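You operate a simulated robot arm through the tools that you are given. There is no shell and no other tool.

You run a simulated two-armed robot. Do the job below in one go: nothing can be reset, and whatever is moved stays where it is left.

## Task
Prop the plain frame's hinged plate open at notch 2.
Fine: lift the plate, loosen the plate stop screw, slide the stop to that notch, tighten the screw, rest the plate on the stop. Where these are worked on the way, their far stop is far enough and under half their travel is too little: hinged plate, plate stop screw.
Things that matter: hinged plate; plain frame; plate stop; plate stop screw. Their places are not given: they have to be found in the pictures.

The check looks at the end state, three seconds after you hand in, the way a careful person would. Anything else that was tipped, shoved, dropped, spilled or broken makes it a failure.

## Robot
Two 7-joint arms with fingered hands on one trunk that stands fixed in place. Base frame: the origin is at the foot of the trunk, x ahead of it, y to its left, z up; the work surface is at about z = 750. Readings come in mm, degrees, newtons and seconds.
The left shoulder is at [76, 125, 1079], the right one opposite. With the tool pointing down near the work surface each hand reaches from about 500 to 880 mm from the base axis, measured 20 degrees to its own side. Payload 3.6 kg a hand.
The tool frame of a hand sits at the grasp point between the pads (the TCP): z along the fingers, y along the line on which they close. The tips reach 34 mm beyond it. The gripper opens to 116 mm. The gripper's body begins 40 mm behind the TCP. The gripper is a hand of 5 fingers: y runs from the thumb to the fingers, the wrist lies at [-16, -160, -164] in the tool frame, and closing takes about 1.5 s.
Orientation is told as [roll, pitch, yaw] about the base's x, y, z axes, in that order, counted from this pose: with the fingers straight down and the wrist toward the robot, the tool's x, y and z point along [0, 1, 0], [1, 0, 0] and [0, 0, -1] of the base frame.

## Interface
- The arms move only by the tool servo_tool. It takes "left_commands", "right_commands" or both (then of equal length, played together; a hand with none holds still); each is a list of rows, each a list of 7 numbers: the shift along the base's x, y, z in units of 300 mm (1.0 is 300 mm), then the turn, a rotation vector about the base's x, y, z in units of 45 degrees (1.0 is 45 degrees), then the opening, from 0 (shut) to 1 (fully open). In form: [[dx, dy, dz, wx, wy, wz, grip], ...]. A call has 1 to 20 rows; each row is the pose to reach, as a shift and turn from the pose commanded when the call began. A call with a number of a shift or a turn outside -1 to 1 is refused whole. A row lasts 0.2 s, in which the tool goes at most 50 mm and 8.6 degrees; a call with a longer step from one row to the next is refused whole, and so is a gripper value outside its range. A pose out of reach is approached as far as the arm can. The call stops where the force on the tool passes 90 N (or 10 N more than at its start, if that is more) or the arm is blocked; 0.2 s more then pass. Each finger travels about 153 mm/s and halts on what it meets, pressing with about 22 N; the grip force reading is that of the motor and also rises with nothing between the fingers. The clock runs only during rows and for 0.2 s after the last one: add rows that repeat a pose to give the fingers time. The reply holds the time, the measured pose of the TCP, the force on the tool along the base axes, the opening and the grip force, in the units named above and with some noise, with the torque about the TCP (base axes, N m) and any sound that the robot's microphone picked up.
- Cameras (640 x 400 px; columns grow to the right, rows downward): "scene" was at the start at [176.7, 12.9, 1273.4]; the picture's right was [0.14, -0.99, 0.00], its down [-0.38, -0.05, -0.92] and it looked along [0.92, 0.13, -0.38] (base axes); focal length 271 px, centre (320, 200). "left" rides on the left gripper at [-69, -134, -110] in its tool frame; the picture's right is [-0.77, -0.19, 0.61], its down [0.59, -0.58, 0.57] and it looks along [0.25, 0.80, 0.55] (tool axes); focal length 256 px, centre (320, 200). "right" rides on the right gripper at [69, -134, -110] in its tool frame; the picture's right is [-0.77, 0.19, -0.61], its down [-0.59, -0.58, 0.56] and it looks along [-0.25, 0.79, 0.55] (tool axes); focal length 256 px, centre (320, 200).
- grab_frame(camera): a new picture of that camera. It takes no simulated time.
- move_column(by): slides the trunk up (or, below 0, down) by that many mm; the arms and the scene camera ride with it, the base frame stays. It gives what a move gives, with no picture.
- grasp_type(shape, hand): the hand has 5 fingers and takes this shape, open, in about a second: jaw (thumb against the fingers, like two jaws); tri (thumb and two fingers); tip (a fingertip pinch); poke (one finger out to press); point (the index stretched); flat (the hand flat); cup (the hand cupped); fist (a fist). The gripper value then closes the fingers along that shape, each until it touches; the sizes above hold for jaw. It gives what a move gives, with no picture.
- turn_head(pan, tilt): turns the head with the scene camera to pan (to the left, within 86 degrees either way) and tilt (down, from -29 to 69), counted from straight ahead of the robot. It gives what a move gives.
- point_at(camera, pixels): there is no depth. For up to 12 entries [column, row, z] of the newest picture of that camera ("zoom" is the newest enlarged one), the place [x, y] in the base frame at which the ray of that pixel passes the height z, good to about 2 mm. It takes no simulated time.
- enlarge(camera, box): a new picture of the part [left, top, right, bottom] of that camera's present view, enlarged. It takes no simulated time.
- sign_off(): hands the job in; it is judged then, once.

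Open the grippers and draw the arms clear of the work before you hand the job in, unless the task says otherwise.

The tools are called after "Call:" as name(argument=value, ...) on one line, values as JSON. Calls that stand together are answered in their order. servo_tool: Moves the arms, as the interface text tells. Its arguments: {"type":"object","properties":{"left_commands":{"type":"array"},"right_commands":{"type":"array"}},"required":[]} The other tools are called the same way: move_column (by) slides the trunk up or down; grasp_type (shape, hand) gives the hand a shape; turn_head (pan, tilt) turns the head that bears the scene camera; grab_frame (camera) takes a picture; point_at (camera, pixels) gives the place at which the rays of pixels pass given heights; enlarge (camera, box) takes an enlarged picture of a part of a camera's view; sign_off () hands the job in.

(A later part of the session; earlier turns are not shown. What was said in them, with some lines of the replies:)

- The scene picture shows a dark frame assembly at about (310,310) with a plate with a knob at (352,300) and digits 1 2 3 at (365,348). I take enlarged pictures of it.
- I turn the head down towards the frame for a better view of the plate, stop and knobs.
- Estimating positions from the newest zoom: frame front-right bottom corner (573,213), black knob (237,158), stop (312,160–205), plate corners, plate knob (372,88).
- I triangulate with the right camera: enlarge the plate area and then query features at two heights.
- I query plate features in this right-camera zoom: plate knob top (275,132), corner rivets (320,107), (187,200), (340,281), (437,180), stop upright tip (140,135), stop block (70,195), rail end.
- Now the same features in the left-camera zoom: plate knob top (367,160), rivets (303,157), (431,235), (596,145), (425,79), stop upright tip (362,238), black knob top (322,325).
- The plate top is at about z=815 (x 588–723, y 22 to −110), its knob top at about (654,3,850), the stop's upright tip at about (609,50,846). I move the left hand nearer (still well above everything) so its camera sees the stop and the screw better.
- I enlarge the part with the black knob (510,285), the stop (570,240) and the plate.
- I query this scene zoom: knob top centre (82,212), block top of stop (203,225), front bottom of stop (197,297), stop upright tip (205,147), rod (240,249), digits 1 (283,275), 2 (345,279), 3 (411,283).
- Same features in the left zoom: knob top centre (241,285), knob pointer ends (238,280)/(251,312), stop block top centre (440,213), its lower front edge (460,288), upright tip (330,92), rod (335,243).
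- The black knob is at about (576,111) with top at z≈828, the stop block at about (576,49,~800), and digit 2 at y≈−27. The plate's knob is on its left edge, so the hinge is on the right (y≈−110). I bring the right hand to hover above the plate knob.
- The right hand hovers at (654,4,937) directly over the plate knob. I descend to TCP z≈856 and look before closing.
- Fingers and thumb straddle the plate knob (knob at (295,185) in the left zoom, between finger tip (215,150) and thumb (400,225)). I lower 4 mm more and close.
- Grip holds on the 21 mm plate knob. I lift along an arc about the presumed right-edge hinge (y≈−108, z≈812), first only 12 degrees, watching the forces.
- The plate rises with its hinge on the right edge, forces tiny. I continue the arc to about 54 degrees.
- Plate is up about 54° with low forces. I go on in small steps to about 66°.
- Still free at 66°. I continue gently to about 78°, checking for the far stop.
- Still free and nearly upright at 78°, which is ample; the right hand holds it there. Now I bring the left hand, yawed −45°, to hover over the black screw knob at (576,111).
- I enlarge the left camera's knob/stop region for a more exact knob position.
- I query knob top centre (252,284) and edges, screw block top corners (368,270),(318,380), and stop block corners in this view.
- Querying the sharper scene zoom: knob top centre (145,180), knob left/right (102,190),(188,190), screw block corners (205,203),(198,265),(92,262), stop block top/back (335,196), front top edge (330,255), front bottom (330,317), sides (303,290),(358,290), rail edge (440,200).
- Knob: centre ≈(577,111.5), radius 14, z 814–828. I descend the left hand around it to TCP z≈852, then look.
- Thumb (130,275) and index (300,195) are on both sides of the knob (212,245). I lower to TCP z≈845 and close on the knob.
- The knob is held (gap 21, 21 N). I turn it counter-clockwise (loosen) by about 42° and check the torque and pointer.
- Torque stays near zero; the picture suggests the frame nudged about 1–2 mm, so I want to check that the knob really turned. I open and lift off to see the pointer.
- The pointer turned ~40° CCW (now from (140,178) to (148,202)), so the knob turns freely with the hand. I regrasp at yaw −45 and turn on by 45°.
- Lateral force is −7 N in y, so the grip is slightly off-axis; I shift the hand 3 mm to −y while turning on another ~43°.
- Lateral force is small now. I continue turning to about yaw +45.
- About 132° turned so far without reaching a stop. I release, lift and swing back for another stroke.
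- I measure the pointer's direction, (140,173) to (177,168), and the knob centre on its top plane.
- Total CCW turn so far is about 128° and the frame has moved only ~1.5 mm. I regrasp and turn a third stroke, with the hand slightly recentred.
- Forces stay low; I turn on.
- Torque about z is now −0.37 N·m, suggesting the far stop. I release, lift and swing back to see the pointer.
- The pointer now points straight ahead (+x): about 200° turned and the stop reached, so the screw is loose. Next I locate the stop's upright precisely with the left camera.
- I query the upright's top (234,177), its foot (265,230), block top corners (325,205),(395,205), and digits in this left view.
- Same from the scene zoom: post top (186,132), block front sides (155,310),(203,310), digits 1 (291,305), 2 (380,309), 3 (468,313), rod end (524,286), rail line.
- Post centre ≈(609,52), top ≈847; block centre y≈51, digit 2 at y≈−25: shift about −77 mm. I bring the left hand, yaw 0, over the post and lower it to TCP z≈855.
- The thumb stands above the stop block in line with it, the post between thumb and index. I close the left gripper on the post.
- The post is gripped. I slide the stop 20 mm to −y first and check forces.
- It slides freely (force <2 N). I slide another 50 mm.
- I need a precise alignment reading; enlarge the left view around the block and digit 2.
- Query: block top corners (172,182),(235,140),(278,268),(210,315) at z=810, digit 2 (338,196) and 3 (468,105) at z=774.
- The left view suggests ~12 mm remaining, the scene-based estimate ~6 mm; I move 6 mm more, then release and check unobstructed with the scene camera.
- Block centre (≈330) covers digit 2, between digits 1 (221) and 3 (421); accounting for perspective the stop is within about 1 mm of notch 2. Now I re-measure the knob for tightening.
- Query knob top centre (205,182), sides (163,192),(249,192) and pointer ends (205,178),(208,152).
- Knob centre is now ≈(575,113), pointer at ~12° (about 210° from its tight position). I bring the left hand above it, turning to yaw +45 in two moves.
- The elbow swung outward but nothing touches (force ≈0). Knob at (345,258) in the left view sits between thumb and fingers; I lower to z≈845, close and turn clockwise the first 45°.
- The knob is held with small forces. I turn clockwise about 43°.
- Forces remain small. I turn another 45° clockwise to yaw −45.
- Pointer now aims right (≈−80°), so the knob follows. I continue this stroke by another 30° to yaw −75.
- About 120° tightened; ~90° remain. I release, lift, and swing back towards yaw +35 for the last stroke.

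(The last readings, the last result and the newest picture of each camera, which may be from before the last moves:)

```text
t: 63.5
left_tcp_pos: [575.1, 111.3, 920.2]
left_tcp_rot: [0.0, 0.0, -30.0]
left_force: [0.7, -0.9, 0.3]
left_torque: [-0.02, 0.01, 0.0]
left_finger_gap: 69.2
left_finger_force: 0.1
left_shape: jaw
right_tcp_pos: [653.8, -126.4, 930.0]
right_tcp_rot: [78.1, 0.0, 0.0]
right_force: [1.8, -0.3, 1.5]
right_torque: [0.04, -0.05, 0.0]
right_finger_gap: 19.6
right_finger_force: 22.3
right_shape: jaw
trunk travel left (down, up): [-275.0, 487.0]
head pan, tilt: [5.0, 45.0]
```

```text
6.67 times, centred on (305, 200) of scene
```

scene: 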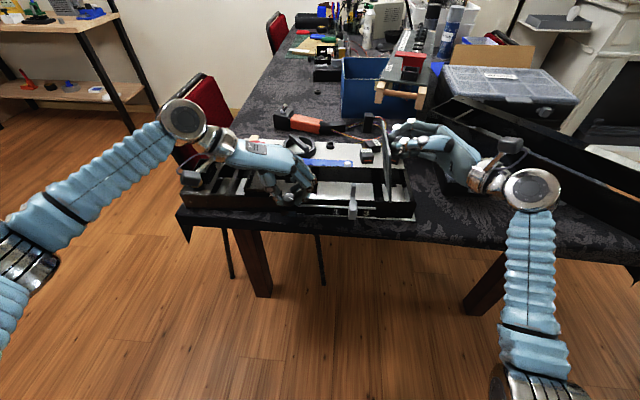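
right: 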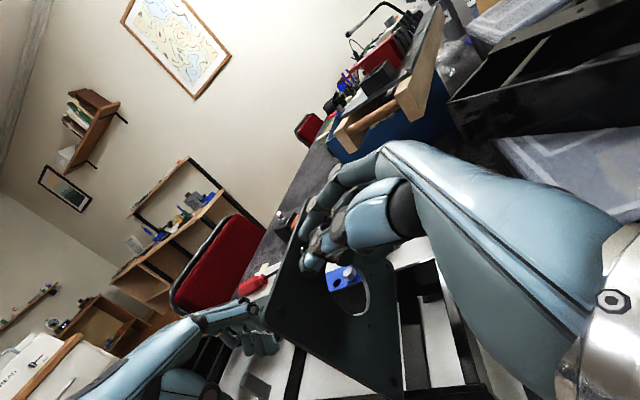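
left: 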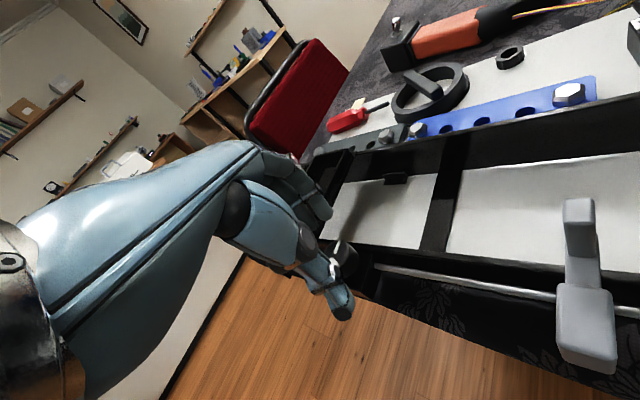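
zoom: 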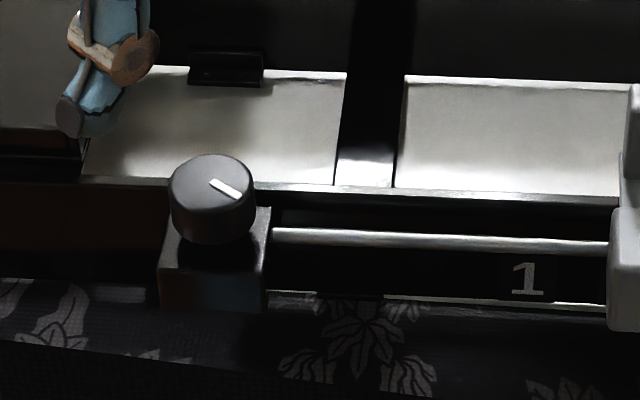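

Pointer is now at about −138° (tight was 161°, i.e. ~60° left). I swing to yaw +15, lower and grip again.

Call:
servo_tool(left_commands=[[0, 0, 0, 0, 0, 0.17, 0.6], [0, 0, 0, 0, 0, 0.34, 0.6], [0, 0, 0, 0, 0, 0.51, 0.6], [0, 0, 0, 0, 0, 0.68, 0.6], [0, 0, -0.05, 0, 0, 0.85, 0.6], [0, 0, -0.14, 0, 0, 1.0, 0.6], [0, 0, -0.21, 0, 0, 1.0, 0.6], [0, 0, -0.25, 0, 0, 1.0, 0.6], [0, 0, -0.25, 0, 0, 1.0, 0.3], [0, 0, -0.25, 0, 0, 1.0, 0], [0, 0, -0.25, 0, 0, 1.0, 0], [0, 0, -0.25, 0, 0, 1.0, 0], [0, 0, -0.25, 0, 0, 1.0, 0], [0, 0, -0.25, 0, 0, 1.0, 0], [0, 0, -0.25, 0, 0, 1.0, 0]])

Call:
servo_tool(left_commands=[[0, 0, 0, 0, 0, -0.14, 0], [0, 0, 0, 0, 0, -0.28, 0], [0, 0, 0, 0, 0, -0.42, 0], [0, 0, 0, 0, 0, -0.56, 0], [0, 0, 0, 0, 0, -0.7, 0], [0, 0, 0, 0, 0, -0.84, 0], [0, 0, 0, 0, 0, -1.0, 0], [0, 0, 0, 0, 0, -1.0, 0]])

```text
t: 66.7
left_tcp_pos: [574.4, 113.1, 843.7]
left_tcp_rot: [0.0, 0.2, 14.8]
left_force: [-6.2, -0.4, -0.7]
left_torque: [0.02, -0.03, -0.03]
left_finger_gap: 21.9
left_finger_force: 21.5
left_shape: jaw
right_tcp_pos: [653.2, -127.0, 929.8]
right_tcp_rot: [77.9, 0.0, 0.0]
right_force: [1.5, 0.6, 0.2]
right_torque: [0.03, -0.06, -0.03]
right_finger_gap: 19.6
right_finger_force: 21.7
right_shape: jaw
trunk travel left (down, up): [-275.0, 487.0]
head pan, tilt: [5.0, 45.0]
```

```text
t: 68.5
left_tcp_pos: [576.6, 112.7, 844.9]
left_tcp_rot: [0.1, 0.1, -30.2]
left_force: [-1.0, 4.4, 0.1]
left_torque: [0.01, -0.13, 0.03]
left_finger_gap: 21.9
left_finger_force: 21.8
left_shape: jaw
right_tcp_pos: [655.3, -126.2, 929.2]
right_tcp_rot: [78.0, -0.1, 0.1]
right_force: [0.8, -0.1, 2.3]
right_torque: [0.03, -0.07, 0.01]
right_finger_gap: 19.2
right_finger_force: 21.7
right_shape: jaw
trunk travel left (down, up): [-275.0, 487.0]
head pan, tilt: [5.0, 45.0]
```

Torque is still nearly zero; I turn on clockwise until it tightens.

Call:
servo_tool(left_commands=[[0, 0, 0, 0, 0, -0.14, 0], [0, 0, 0, 0, 0, -0.28, 0], [0, 0, 0, 0, 0, -0.42, 0], [0, 0, 0, 0, 0, -0.56, 0], [0, 0, 0, 0, 0, -0.56, 0]])

Call:
enlarge(camera="scene", box=[245, 150, 385, 230])

```text
t: 69.7
left_tcp_pos: [577.1, 112.2, 845.2]
left_tcp_rot: [-0.1, 0.2, -55.4]
left_force: [2.3, 1.8, 0.0]
left_torque: [-0.08, -0.12, 0.02]
left_finger_gap: 22.1
left_finger_force: 22.0
left_shape: jaw
right_tcp_pos: [654.4, -126.0, 929.7]
right_tcp_rot: [78.0, 0.1, 0.1]
right_force: [0.4, -1.0, 5.0]
right_torque: [0.1, -0.1, 0.01]
right_finger_gap: 19.4
right_finger_force: 22.2
right_shape: jaw
trunk travel left (down, up): [-275.0, 487.0]
head pan, tilt: [5.0, 45.0]
```

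```text
4.57 times, centred on (315, 190) of scene
```

zoom: 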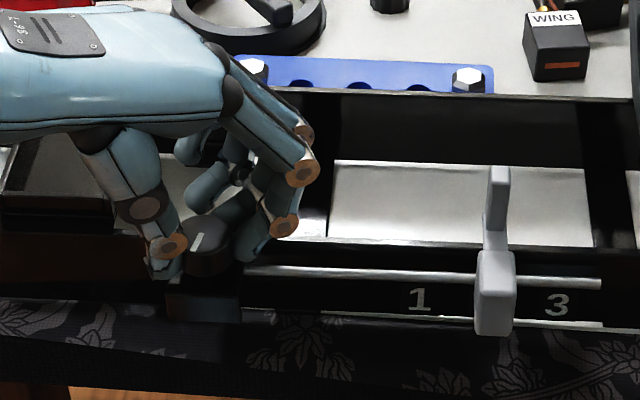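

The pointer is back near its original lower-left direction. I turn a little further to make sure it is tight.

Call:
servo_tool(left_commands=[[0, 0, 0, 0, 0, -0.1, 0], [0, 0, 0, 0, 0, -0.2, 0], [0, 0, 0, 0, 0, -0.3, 0], [0, 0, 0, 0, 0, -0.4, 0], [0, 0, 0, 0, 0, -0.4, 0]])

Call:
enlarge(camera="scene", box=[265, 170, 345, 230])

```text
t: 70.9
left_tcp_pos: [576.6, 111.1, 845.9]
left_tcp_rot: [0.0, 0.0, -73.4]
left_force: [5.9, 0.1, -0.5]
left_torque: [-0.1, -0.23, 0.3]
left_finger_gap: 22.0
left_finger_force: 22.3
left_shape: jaw
right_tcp_pos: [654.1, -127.6, 929.9]
right_tcp_rot: [78.0, 0.0, 0.0]
right_force: [-1.9, 0.0, 5.2]
right_torque: [0.1, -0.11, 0.07]
right_finger_gap: 19.1
right_finger_force: 22.0
right_shape: jaw
trunk travel left (down, up): [-275.0, 487.0]
head pan, tilt: [5.0, 45.0]
```

```text
6.67 times, centred on (305, 200) of scene
```

zoom: 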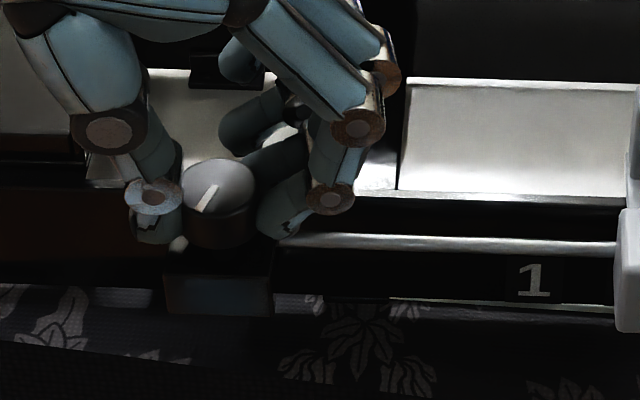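

Torque +0.30 N·m and the pointer back at its start: the screw is tight. I release and lift the left hand away to the left.

Call:
servo_tool(left_commands=[[0, 0, 0, 0, 0, 0, 0.3], [0, 0, 0, 0, 0, 0, 0.6], [0, 0, 0, 0, 0, 0, 0.6], [0, 0, 0.08, 0, 0, 0, 0.6], [0, 0, 0.16, 0, 0, 0.1, 0.6], [0, 0.04, 0.26, 0, 0, 0.27, 0.6], [0, 0.12, 0.36, 0, 0, 0.44, 0.6], [0, 0.22, 0.42, 0, 0, 0.61, 0.6], [0, 0.34, 0.48, 0, 0, 0.78, 0.6], [0, 0.46, 0.52, 0, 0, 0.95, 0.6], [0, 0.46, 0.52, 0, 0, 0.95, 0.6]])

Call:
enlarge(camera="scene", box=[265, 170, 345, 230])

Call:
enlarge(camera="scene", box=[310, 170, 390, 230])

Call:
grab_frame(camera="scene")

```text
t: 73.3
left_tcp_pos: [575.4, 252.7, 1003.4]
left_tcp_rot: [-0.1, 0.1, -30.6]
left_force: [0.6, -0.6, 0.6]
left_torque: [0.03, 0.0, 0.01]
left_finger_gap: 69.2
left_finger_force: 0.1
left_shape: jaw
right_tcp_pos: [653.5, -125.5, 929.6]
right_tcp_rot: [78.0, 0.0, -0.1]
right_force: [2.5, 0.3, 1.8]
right_torque: [0.03, -0.09, -0.06]
right_finger_gap: 19.3
right_finger_force: 22.0
right_shape: jaw
trunk travel left (down, up): [-275.0, 487.0]
head pan, tilt: [5.0, 45.0]
```

```text
6.67 times, centred on (305, 200) of scene
```

zoom: 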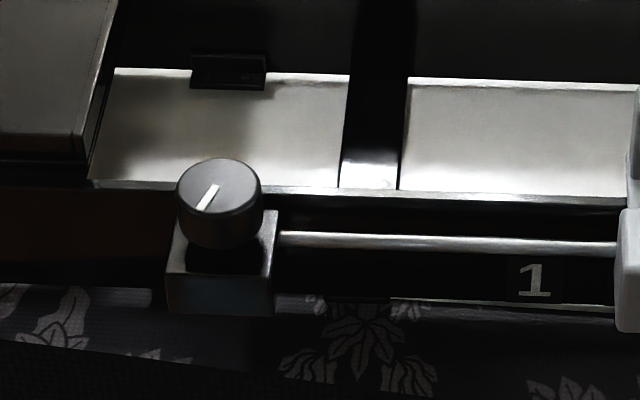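

```text
6.67 times, centred on (350, 200) of scene
```

zoom: 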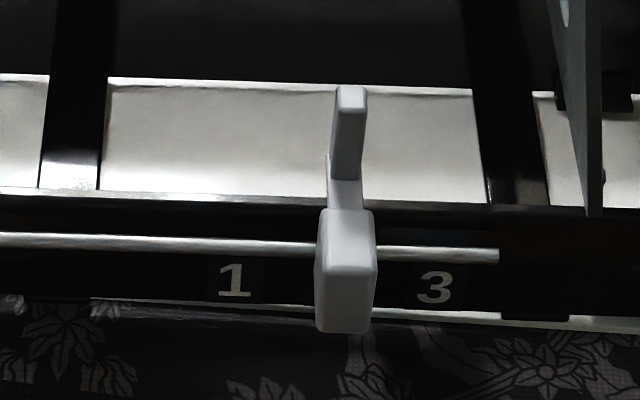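

```text
taken
```

scene: 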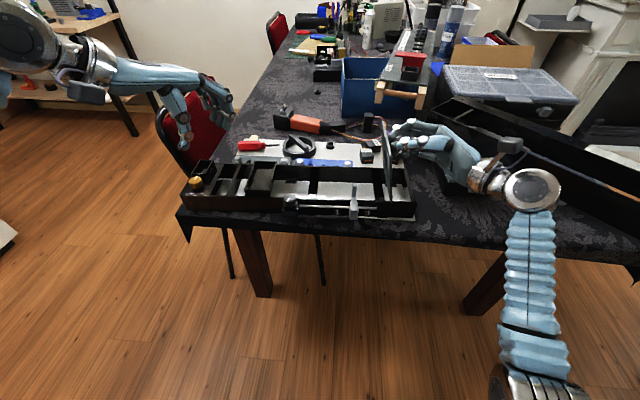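

Screw pointer is back at its tight direction and the stop block (316–372) still sits over digit 2, between 1 (235) and 3 (435). Quick numeric check of alignment.

Call:
point_at(camera="scene", pixels=[[337.2, 202, 774], [367.2, 203, 774], [349.4, 205, 795], [357.4, 205, 795], [354.6, 177, 800]])

Call:
enlarge(camera="scene", box=[310, 100, 470, 230])

```text
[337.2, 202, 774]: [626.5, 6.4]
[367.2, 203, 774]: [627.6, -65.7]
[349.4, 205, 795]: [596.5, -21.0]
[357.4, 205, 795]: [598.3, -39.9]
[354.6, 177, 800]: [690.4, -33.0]
```

```text
3.08 times, centred on (390, 165) of scene
```

zoom: 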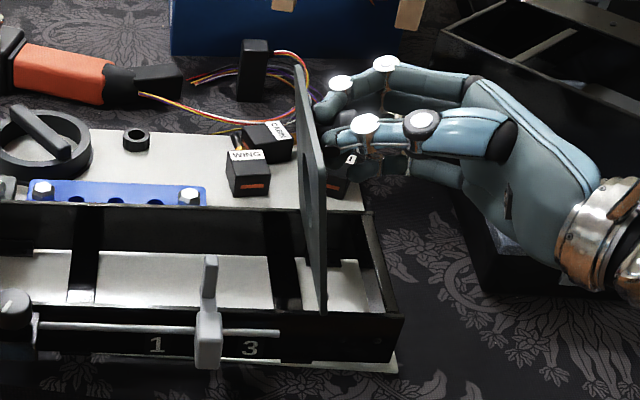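

Alignment is good (block within ~1 mm of digit 2's place). Now I lower the plate along the same arc with the right hand from 78° to 36°.

Call:
servo_tool(right_commands=[[0, 0.0416, 0.0042, -0.1333, 0, 0, 0], [0, 0.0833, 0.0041, -0.2667, 0, 0, 0], [0, 0.1249, -0.0005, -0.4, 0, 0, 0], [0, 0.1658, -0.0093, -0.5333, 0, 0, 0], [0, 0.2055, -0.0224, -0.6667, 0, 0, 0], [0, 0.2436, -0.0396, -0.8, 0, 0, 0], [0, 0.2797, -0.0606, -0.9333, 0, 0, 0], [0, 0.2797, -0.0606, -0.9333, 0, 0, 0]])

Call:
enlarge(camera="scene", box=[270, 110, 430, 230])

Call:
grab_frame(camera="left")

```text
t: 75.1
left_tcp_pos: [575.1, 251.8, 1003.0]
left_tcp_rot: [0.0, 0.0, -30.6]
left_force: [0.0, 0.2, -0.1]
left_torque: [0.0, 0.03, -0.02]
left_finger_gap: 69.3
left_finger_force: 0.0
left_shape: jaw
right_tcp_pos: [653.0, -41.3, 912.4]
right_tcp_rot: [35.8, -0.1, 0.0]
right_force: [-2.5, 1.9, 1.9]
right_torque: [0.07, -0.05, 0.04]
right_finger_gap: 18.9
right_finger_force: 21.4
right_shape: jaw
trunk travel left (down, up): [-275.0, 487.0]
head pan, tilt: [5.0, 45.0]
```

```text
3.33 times, centred on (350, 170) of scene
```

zoom: 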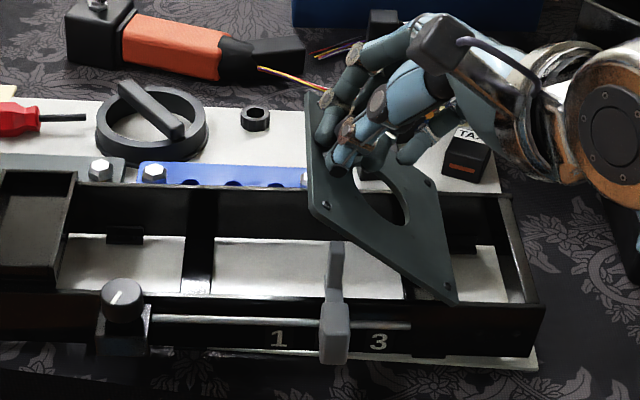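

```text
taken
```

left: 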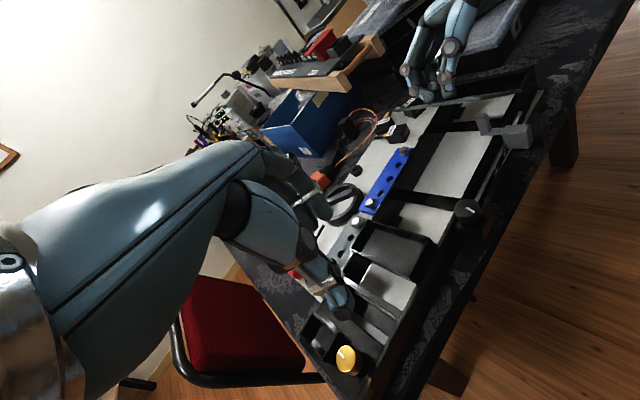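

Plate at ~36°, forces small. I lower further in 2° steps to 28°, checking for contact.

Call:
servo_tool(right_commands=[[0, 0.0115, -0.0078, -0.0444, 0, 0, 0], [0, 0.0228, -0.0161, -0.0889, 0, 0, 0], [0, 0.0337, -0.0247, -0.1333, 0, 0, 0], [0, 0.0444, -0.0337, -0.1778, 0, 0, 0], [0, 0.0444, -0.0337, -0.1778, 0, 0, 0]])

Call:
enlarge(camera="scene", box=[300, 140, 420, 230])

Call:
enlarge(camera="left", box=[370, 50, 550, 200])

```text
t: 76.3
left_tcp_pos: [574.9, 252.1, 1002.7]
left_tcp_rot: [-0.1, -0.1, -30.5]
left_force: [-0.5, 0.0, -1.1]
left_torque: [0.02, 0.0, 0.03]
left_finger_gap: 69.3
left_finger_force: 0.0
left_shape: jaw
right_tcp_pos: [652.3, -28.3, 901.6]
right_tcp_rot: [27.9, 0.0, 0.1]
right_force: [-5.8, 3.0, 3.1]
right_torque: [0.11, 0.0, 0.07]
right_finger_gap: 18.6
right_finger_force: 21.6
right_shape: jaw
trunk travel left (down, up): [-275.0, 487.0]
head pan, tilt: [5.0, 45.0]
```

```text
4.44 times, centred on (360, 185) of scene
```

zoom: 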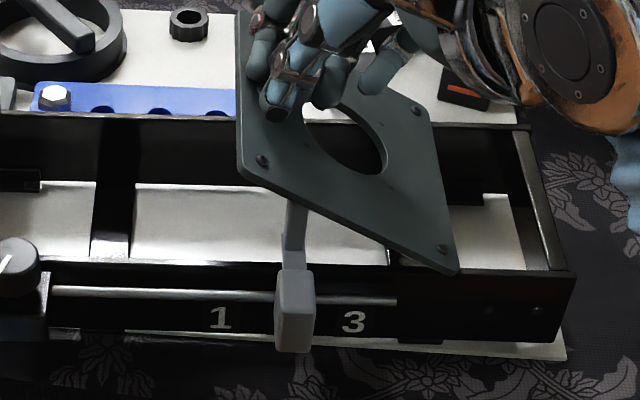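

```text
2.67 times, centred on (460, 125) of left
```

zoom: 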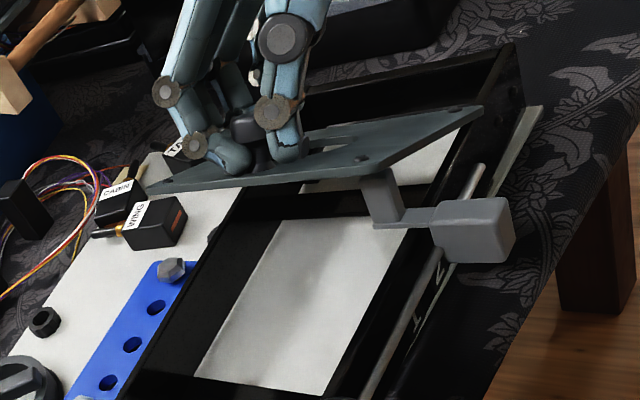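

The plate's underside is now very near the post top (380,172 in the left zoom). I lower in 1° steps to about 25°.

Call:
servo_tool(right_commands=[[0.002, 0.0052, -0.0046, -0.0222, 0, 0, 0], [0.003, 0.0103, -0.0094, -0.0444, 0, 0, 0], [0.003, 0.0154, -0.0143, -0.0667, 0, 0, 0], [0.003, 0.0154, -0.0143, -0.0667, 0, 0, 0]])

Call:
enlarge(camera="left", box=[400, 60, 540, 180])

```text
t: 77.3
left_tcp_pos: [575.7, 252.5, 1002.8]
left_tcp_rot: [-0.2, 0.0, -30.6]
left_force: [0.1, -0.5, 0.0]
left_torque: [0.0, -0.01, -0.03]
left_finger_gap: 69.3
left_finger_force: 0.1
left_shape: jaw
right_tcp_pos: [655.2, -24.8, 898.0]
right_tcp_rot: [24.8, 0.1, 0.1]
right_force: [-3.5, 3.9, 3.7]
right_torque: [0.09, -0.06, 0.09]
right_finger_gap: 18.7
right_finger_force: 22.1
right_shape: jaw
trunk travel left (down, up): [-275.0, 487.0]
head pan, tilt: [5.0, 45.0]
```

```text
3.33 times, centred on (470, 120) of left
```

zoom: 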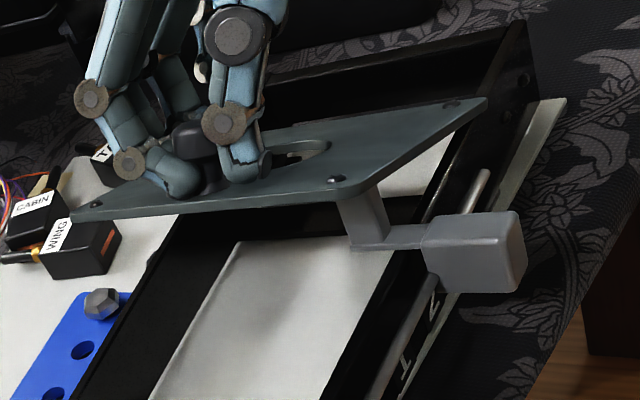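

No clear contact force yet; I lower two more degrees.

Call:
servo_tool(right_commands=[[-0.002, 0.005, -0.0049, -0.0222, 0, 0, 0], [-0.002, 0.0098, -0.0099, -0.0444, 0, 0, 0], [-0.002, 0.0098, -0.0099, -0.0444, 0, 0, 0]])

Call:
enlarge(camera="left", box=[400, 60, 540, 180])

Call:
enlarge(camera="scene", box=[300, 140, 420, 230])

```text
t: 78.1
left_tcp_pos: [576.3, 251.7, 1002.9]
left_tcp_rot: [0.0, 0.0, -30.5]
left_force: [0.0, -0.3, -0.7]
left_torque: [0.0, -0.01, -0.01]
left_finger_gap: 69.2
left_finger_force: 0.1
left_shape: jaw
right_tcp_pos: [653.0, -21.4, 895.6]
right_tcp_rot: [23.0, 0.0, 0.0]
right_force: [-2.1, 2.9, 5.1]
right_torque: [0.08, -0.11, 0.02]
right_finger_gap: 18.6
right_finger_force: 21.8
right_shape: jaw
trunk travel left (down, up): [-275.0, 487.0]
head pan, tilt: [5.0, 45.0]
```

```text
3.33 times, centred on (470, 120) of left
```

zoom: 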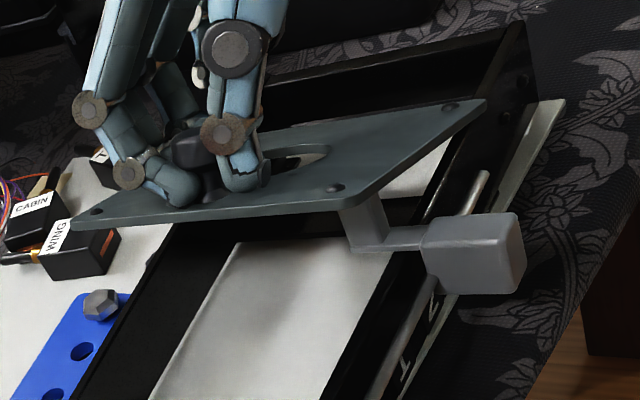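

```text
4.44 times, centred on (360, 185) of scene
```

zoom: 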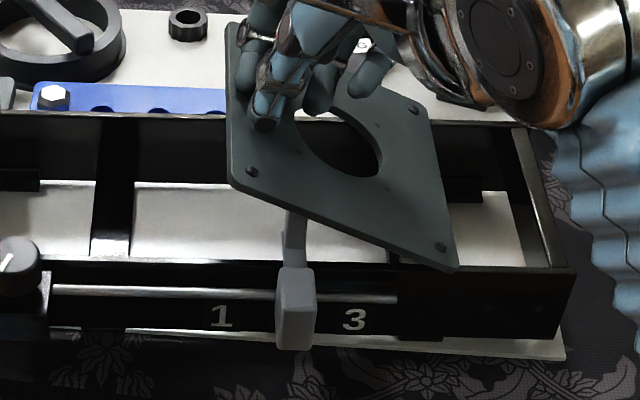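

Force z is rising slightly (5 N). I go down another 2° slowly.

Call:
servo_tool(right_commands=[[0, 0.0048, -0.005, -0.0222, 0, 0, 0], [0, 0.0094, -0.0101, -0.0444, 0, 0, 0], [0, 0.0094, -0.0101, -0.0444, 0, 0, 0]])

Call:
enlarge(camera="left", box=[430, 90, 530, 170])

```text
t: 78.9
left_tcp_pos: [573.3, 251.2, 1003.6]
left_tcp_rot: [0.0, 0.0, -30.6]
left_force: [-0.1, -0.7, -0.5]
left_torque: [0.02, -0.04, -0.04]
left_finger_gap: 69.1
left_finger_force: 0.0
left_shape: jaw
right_tcp_pos: [654.3, -20.3, 894.3]
right_tcp_rot: [21.0, -0.4, 0.0]
right_force: [1.9, -5.2, 17.8]
right_torque: [0.2, -0.36, -0.11]
right_finger_gap: 19.4
right_finger_force: 22.9
right_shape: jaw
trunk travel left (down, up): [-275.0, 487.0]
head pan, tilt: [5.0, 45.0]
```

```text
5.00 times, centred on (480, 130) of left
```

zoom: 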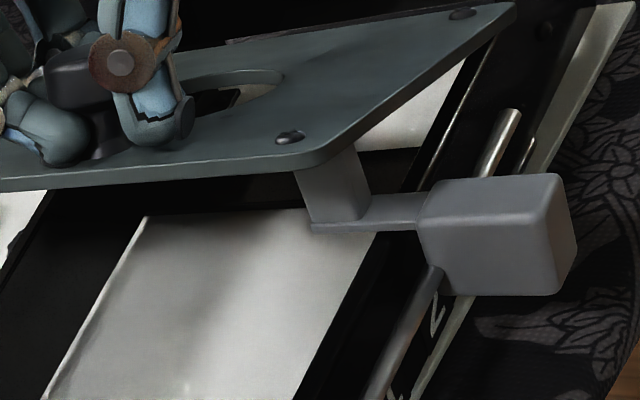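

Contact: force z jumped to 18 N, the plate rests on the post. I relieve slightly, open the right hand and draw it back along its own axis.

Call:
servo_tool(right_commands=[[0, -0.003, 0.004, 0.02, 0, 0, 0], [0, -0.003, 0.004, 0.02, 0, 0, 0], [0, -0.003, 0.004, 0.02, 0, 0, 0.2], [0, -0.003, 0.004, 0.02, 0, 0, 0.4], [0, -0.003, 0.004, 0.02, 0, 0, 0.6], [0, -0.003, 0.004, 0.02, 0, 0, 0.6], [0, -0.003, 0.004, 0.02, 0, 0, 0.6]])

Call:
enlarge(camera="left", box=[400, 60, 540, 180])

Call:
enlarge(camera="scene", box=[300, 120, 420, 230])

```text
t: 80.5
left_tcp_pos: [574.6, 250.0, 1003.1]
left_tcp_rot: [0.2, -0.1, -30.6]
left_force: [0.5, 0.9, -0.1]
left_torque: [0.0, 0.01, 0.03]
left_finger_gap: 69.1
left_finger_force: 0.0
left_shape: jaw
right_tcp_pos: [653.5, -22.9, 894.1]
right_tcp_rot: [21.9, -0.1, -0.1]
right_force: [5.8, -12.0, 20.3]
right_torque: [0.05, -0.23, -0.13]
right_finger_gap: 62.6
right_finger_force: 0.1
right_shape: jaw
trunk travel left (down, up): [-275.0, 487.0]
head pan, tilt: [5.0, 45.0]
```

```text
3.33 times, centred on (470, 120) of left
```

zoom: 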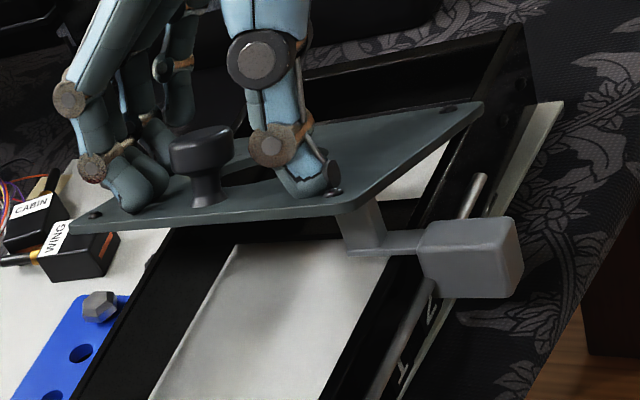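

```text
3.64 times, centred on (360, 175) of scene
```

zoom: 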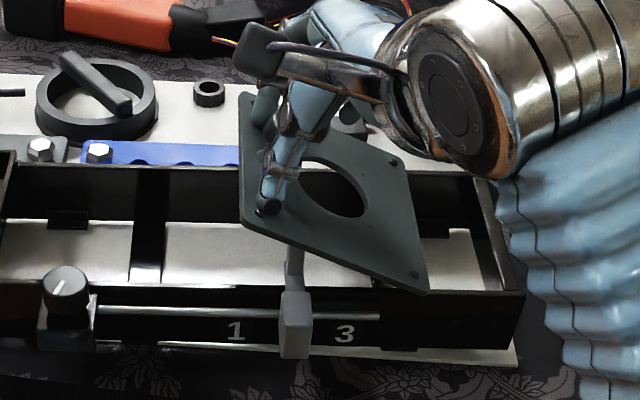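

The knob is free; fingertips just press on the plate, so I withdraw along the tool axis (up and to −y) slowly, then further away.

Call:
servo_tool(right_commands=[[0, -0.006, 0.0156, 0, 0, 0, 0.6], [0, -0.018, 0.047, 0, 0, 0, 0.6], [0, -0.036, 0.095, 0, 0, 0, 0.6], [0, -0.06, 0.16, 0, 0, 0, 0.6], [0, -0.09, 0.24, 0, 0, 0, 0.6], [0, -0.13, 0.34, 0, 0, 0, 0.6], [0, -0.2, 0.44, 0, 0, 0, 0.6], [0, -0.3, 0.52, -0.1, 0, 0, 0.6], [0, -0.4, 0.58, -0.25, 0, 0, 0.6], [0, -0.5, 0.62, -0.4, 0, 0, 0.6], [-0.05, -0.6, 0.64, -0.45, 0, 0, 0.6], [-0.05, -0.6, 0.64, -0.45, 0, 0, 0.6]])

Call:
grab_frame(camera="scene")

Call:
enlarge(camera="scene", box=[260, 120, 430, 230])

Call:
enlarge(camera="left", box=[360, 50, 560, 200])

```text
t: 83.1
left_tcp_pos: [576.4, 252.8, 1002.3]
left_tcp_rot: [-0.2, 0.2, -30.7]
left_force: [0.2, 0.6, -0.5]
left_torque: [0.0, 0.01, -0.01]
left_finger_gap: 69.2
left_finger_force: 0.1
left_shape: jaw
right_tcp_pos: [642.5, -198.6, 1084.4]
right_tcp_rot: [1.4, 0.0, 0.1]
right_force: [0.0, 0.2, 0.4]
right_torque: [0.04, -0.01, -0.02]
right_finger_gap: 69.3
right_finger_force: 0.1
right_shape: jaw
trunk travel left (down, up): [-275.0, 487.0]
head pan, tilt: [5.0, 45.0]
```

```text
taken
```

scene: 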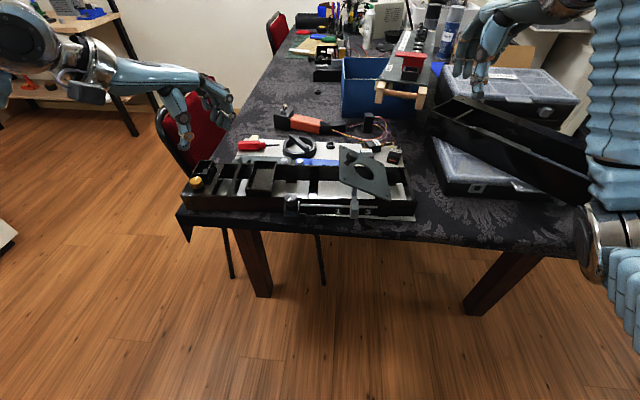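

```text
3.64 times, centred on (345, 175) of scene
```

zoom: 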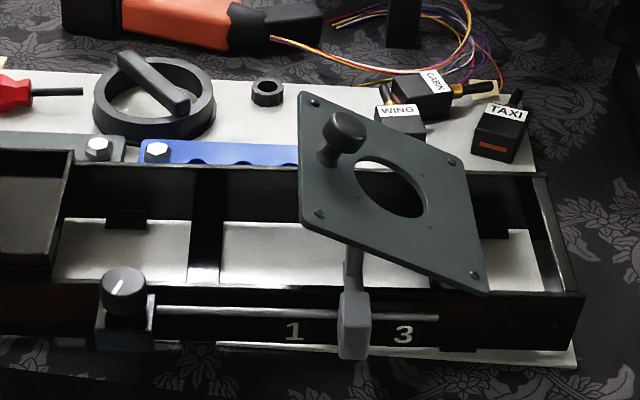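

```text
2.67 times, centred on (460, 125) of left
```

zoom: 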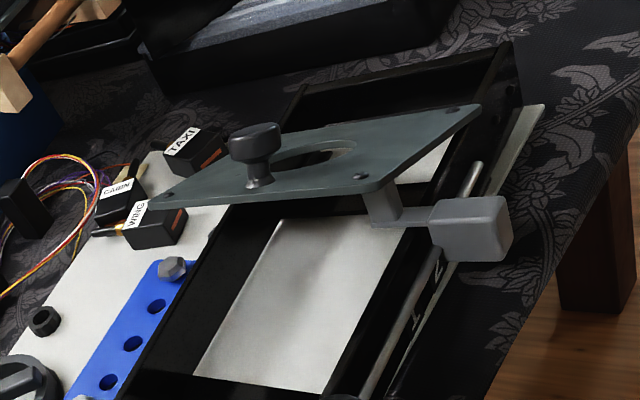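

The plate rests on the post and the hand is clear. I check the stop's alignment at high zoom, and the screw pointer.

Call:
enlarge(camera="scene", box=[310, 170, 390, 230])

Call:
enlarge(camera="scene", box=[265, 170, 345, 230])

```text
6.67 times, centred on (350, 200) of scene
```

zoom: 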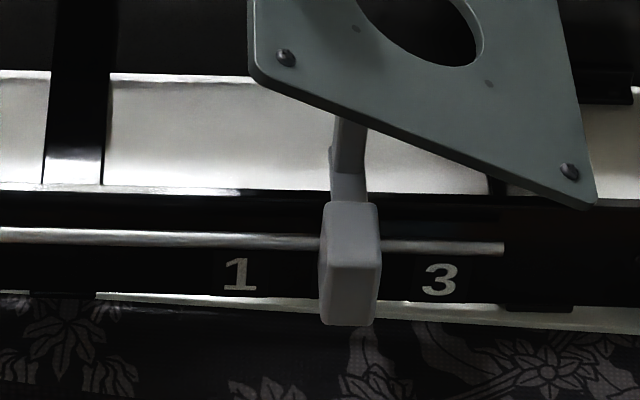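

```text
6.67 times, centred on (305, 200) of scene
```

zoom: 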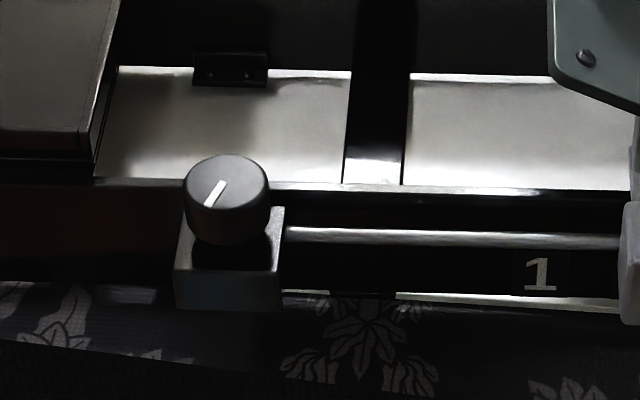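

The stop is still at notch 2, the screw tight and the plate rests on it. I open both hands and draw the arms back to about their starting poses.

Call:
servo_tool(left_commands=[[-0.02, 0.01, 0.08, 0, 0, 0.1, 0.8], [-0.04, 0.03, 0.18, 0, 0, 0.25, 1], [-0.07, 0.05, 0.28, 0, 0, 0.4, 1], [-0.1, 0.07, 0.38, 0, 0, 0.55, 1], [-0.13, 0.09, 0.48, 0, 0, 0.65, 1], [-0.16, 0.1, 0.55, 0, 0, 0.68, 1], [-0.16, 0.1, 0.55, 0, 0, 0.68, 1]], right_commands=[[-0.03, -0.01, 0.04, 0, 0, 0, 0.8], [-0.08, -0.02, 0.08, 0, 0, 0, 1], [-0.13, -0.04, 0.12, 0, 0, 0, 1], [-0.18, -0.06, 0.16, 0, 0, 0, 1], [-0.24, -0.07, 0.2, 0, 0, 0, 1], [-0.28, -0.08, 0.22, 0, 0, 0, 1], [-0.28, -0.08, 0.22, 0, 0, 0, 1]])

Call:
grab_frame(camera="scene")

Call:
grab_frame(camera="right")

Call:
grab_frame(camera="left")

```text
t: 84.7
left_tcp_pos: [528.0, 279.2, 1167.8]
left_tcp_rot: [0.0, 0.0, 0.0]
left_force: [0.9, 0.0, 0.5]
left_torque: [0.01, -0.02, -0.01]
left_finger_gap: 115.8
left_finger_force: 0.0
left_shape: jaw
right_tcp_pos: [556.7, -225.3, 1150.6]
right_tcp_rot: [1.5, 0.0, -0.1]
right_force: [0.1, 0.4, -1.0]
right_torque: [-0.01, 0.01, 0.02]
right_finger_gap: 116.0
right_finger_force: 0.0
right_shape: jaw
trunk travel left (down, up): [-275.0, 487.0]
head pan, tilt: [5.0, 45.0]
```

```text
taken
```

scene: 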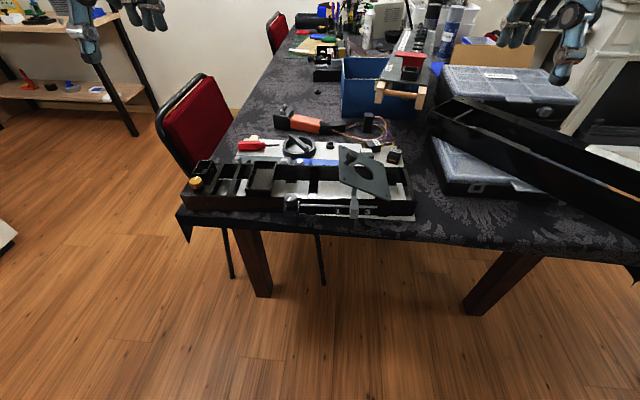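

```text
taken
```

right: 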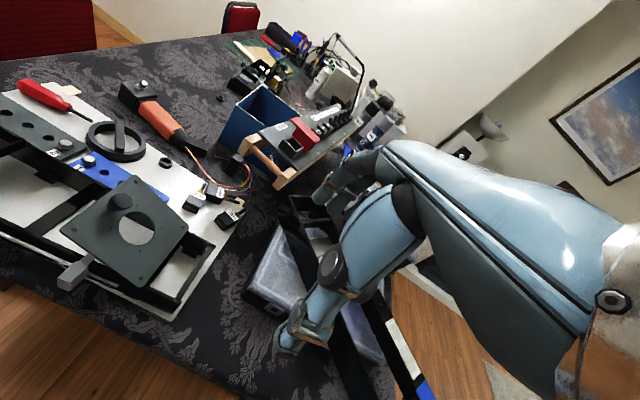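

```text
taken
```

left: 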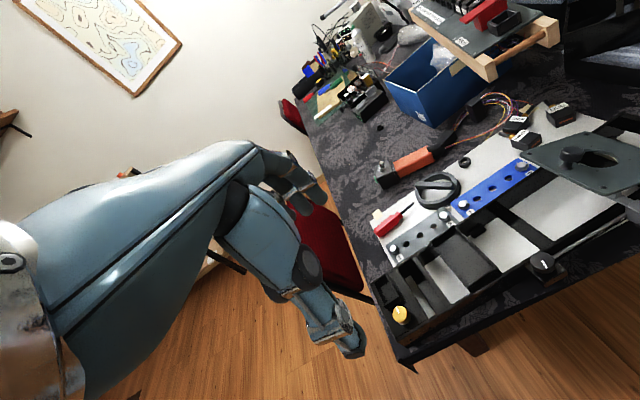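

All readings agree: stop at notch 2, screw tight, plate propped on the stop, both hands open and clear, the other objects where they were. I hand in the job.

Call:
sign_off()

```text
The job is handed in.
```

The hinged plate on the plain frame is propped open at about 21° and resting on the plate stop at notch 2. I've handed the job in, but no verdict came back.

- **Plate:** I lifted it by its knob to about 78° and held it there while the stop was moved. I then lowered it until it rested on the stop.
- **Screw:** I loosened it about 210°, until it resisted. After moving the stop I tightened it back to where its pointer started, and it resisted again there.
- **Stop:** I slid it about 76 mm. It now covers the digit 2 and, by my measurements, sits within about 1 mm of that notch. It did not move when the plate came to rest on it.
- **Frame:** The whole frame slid about 5 mm to the right (from the robot's side) while I turned the screw. I left it there rather than risk disturbing the plate.
- **Everything else:** The other objects look unmoved in the pictures. Both hands are open and clear of the work.
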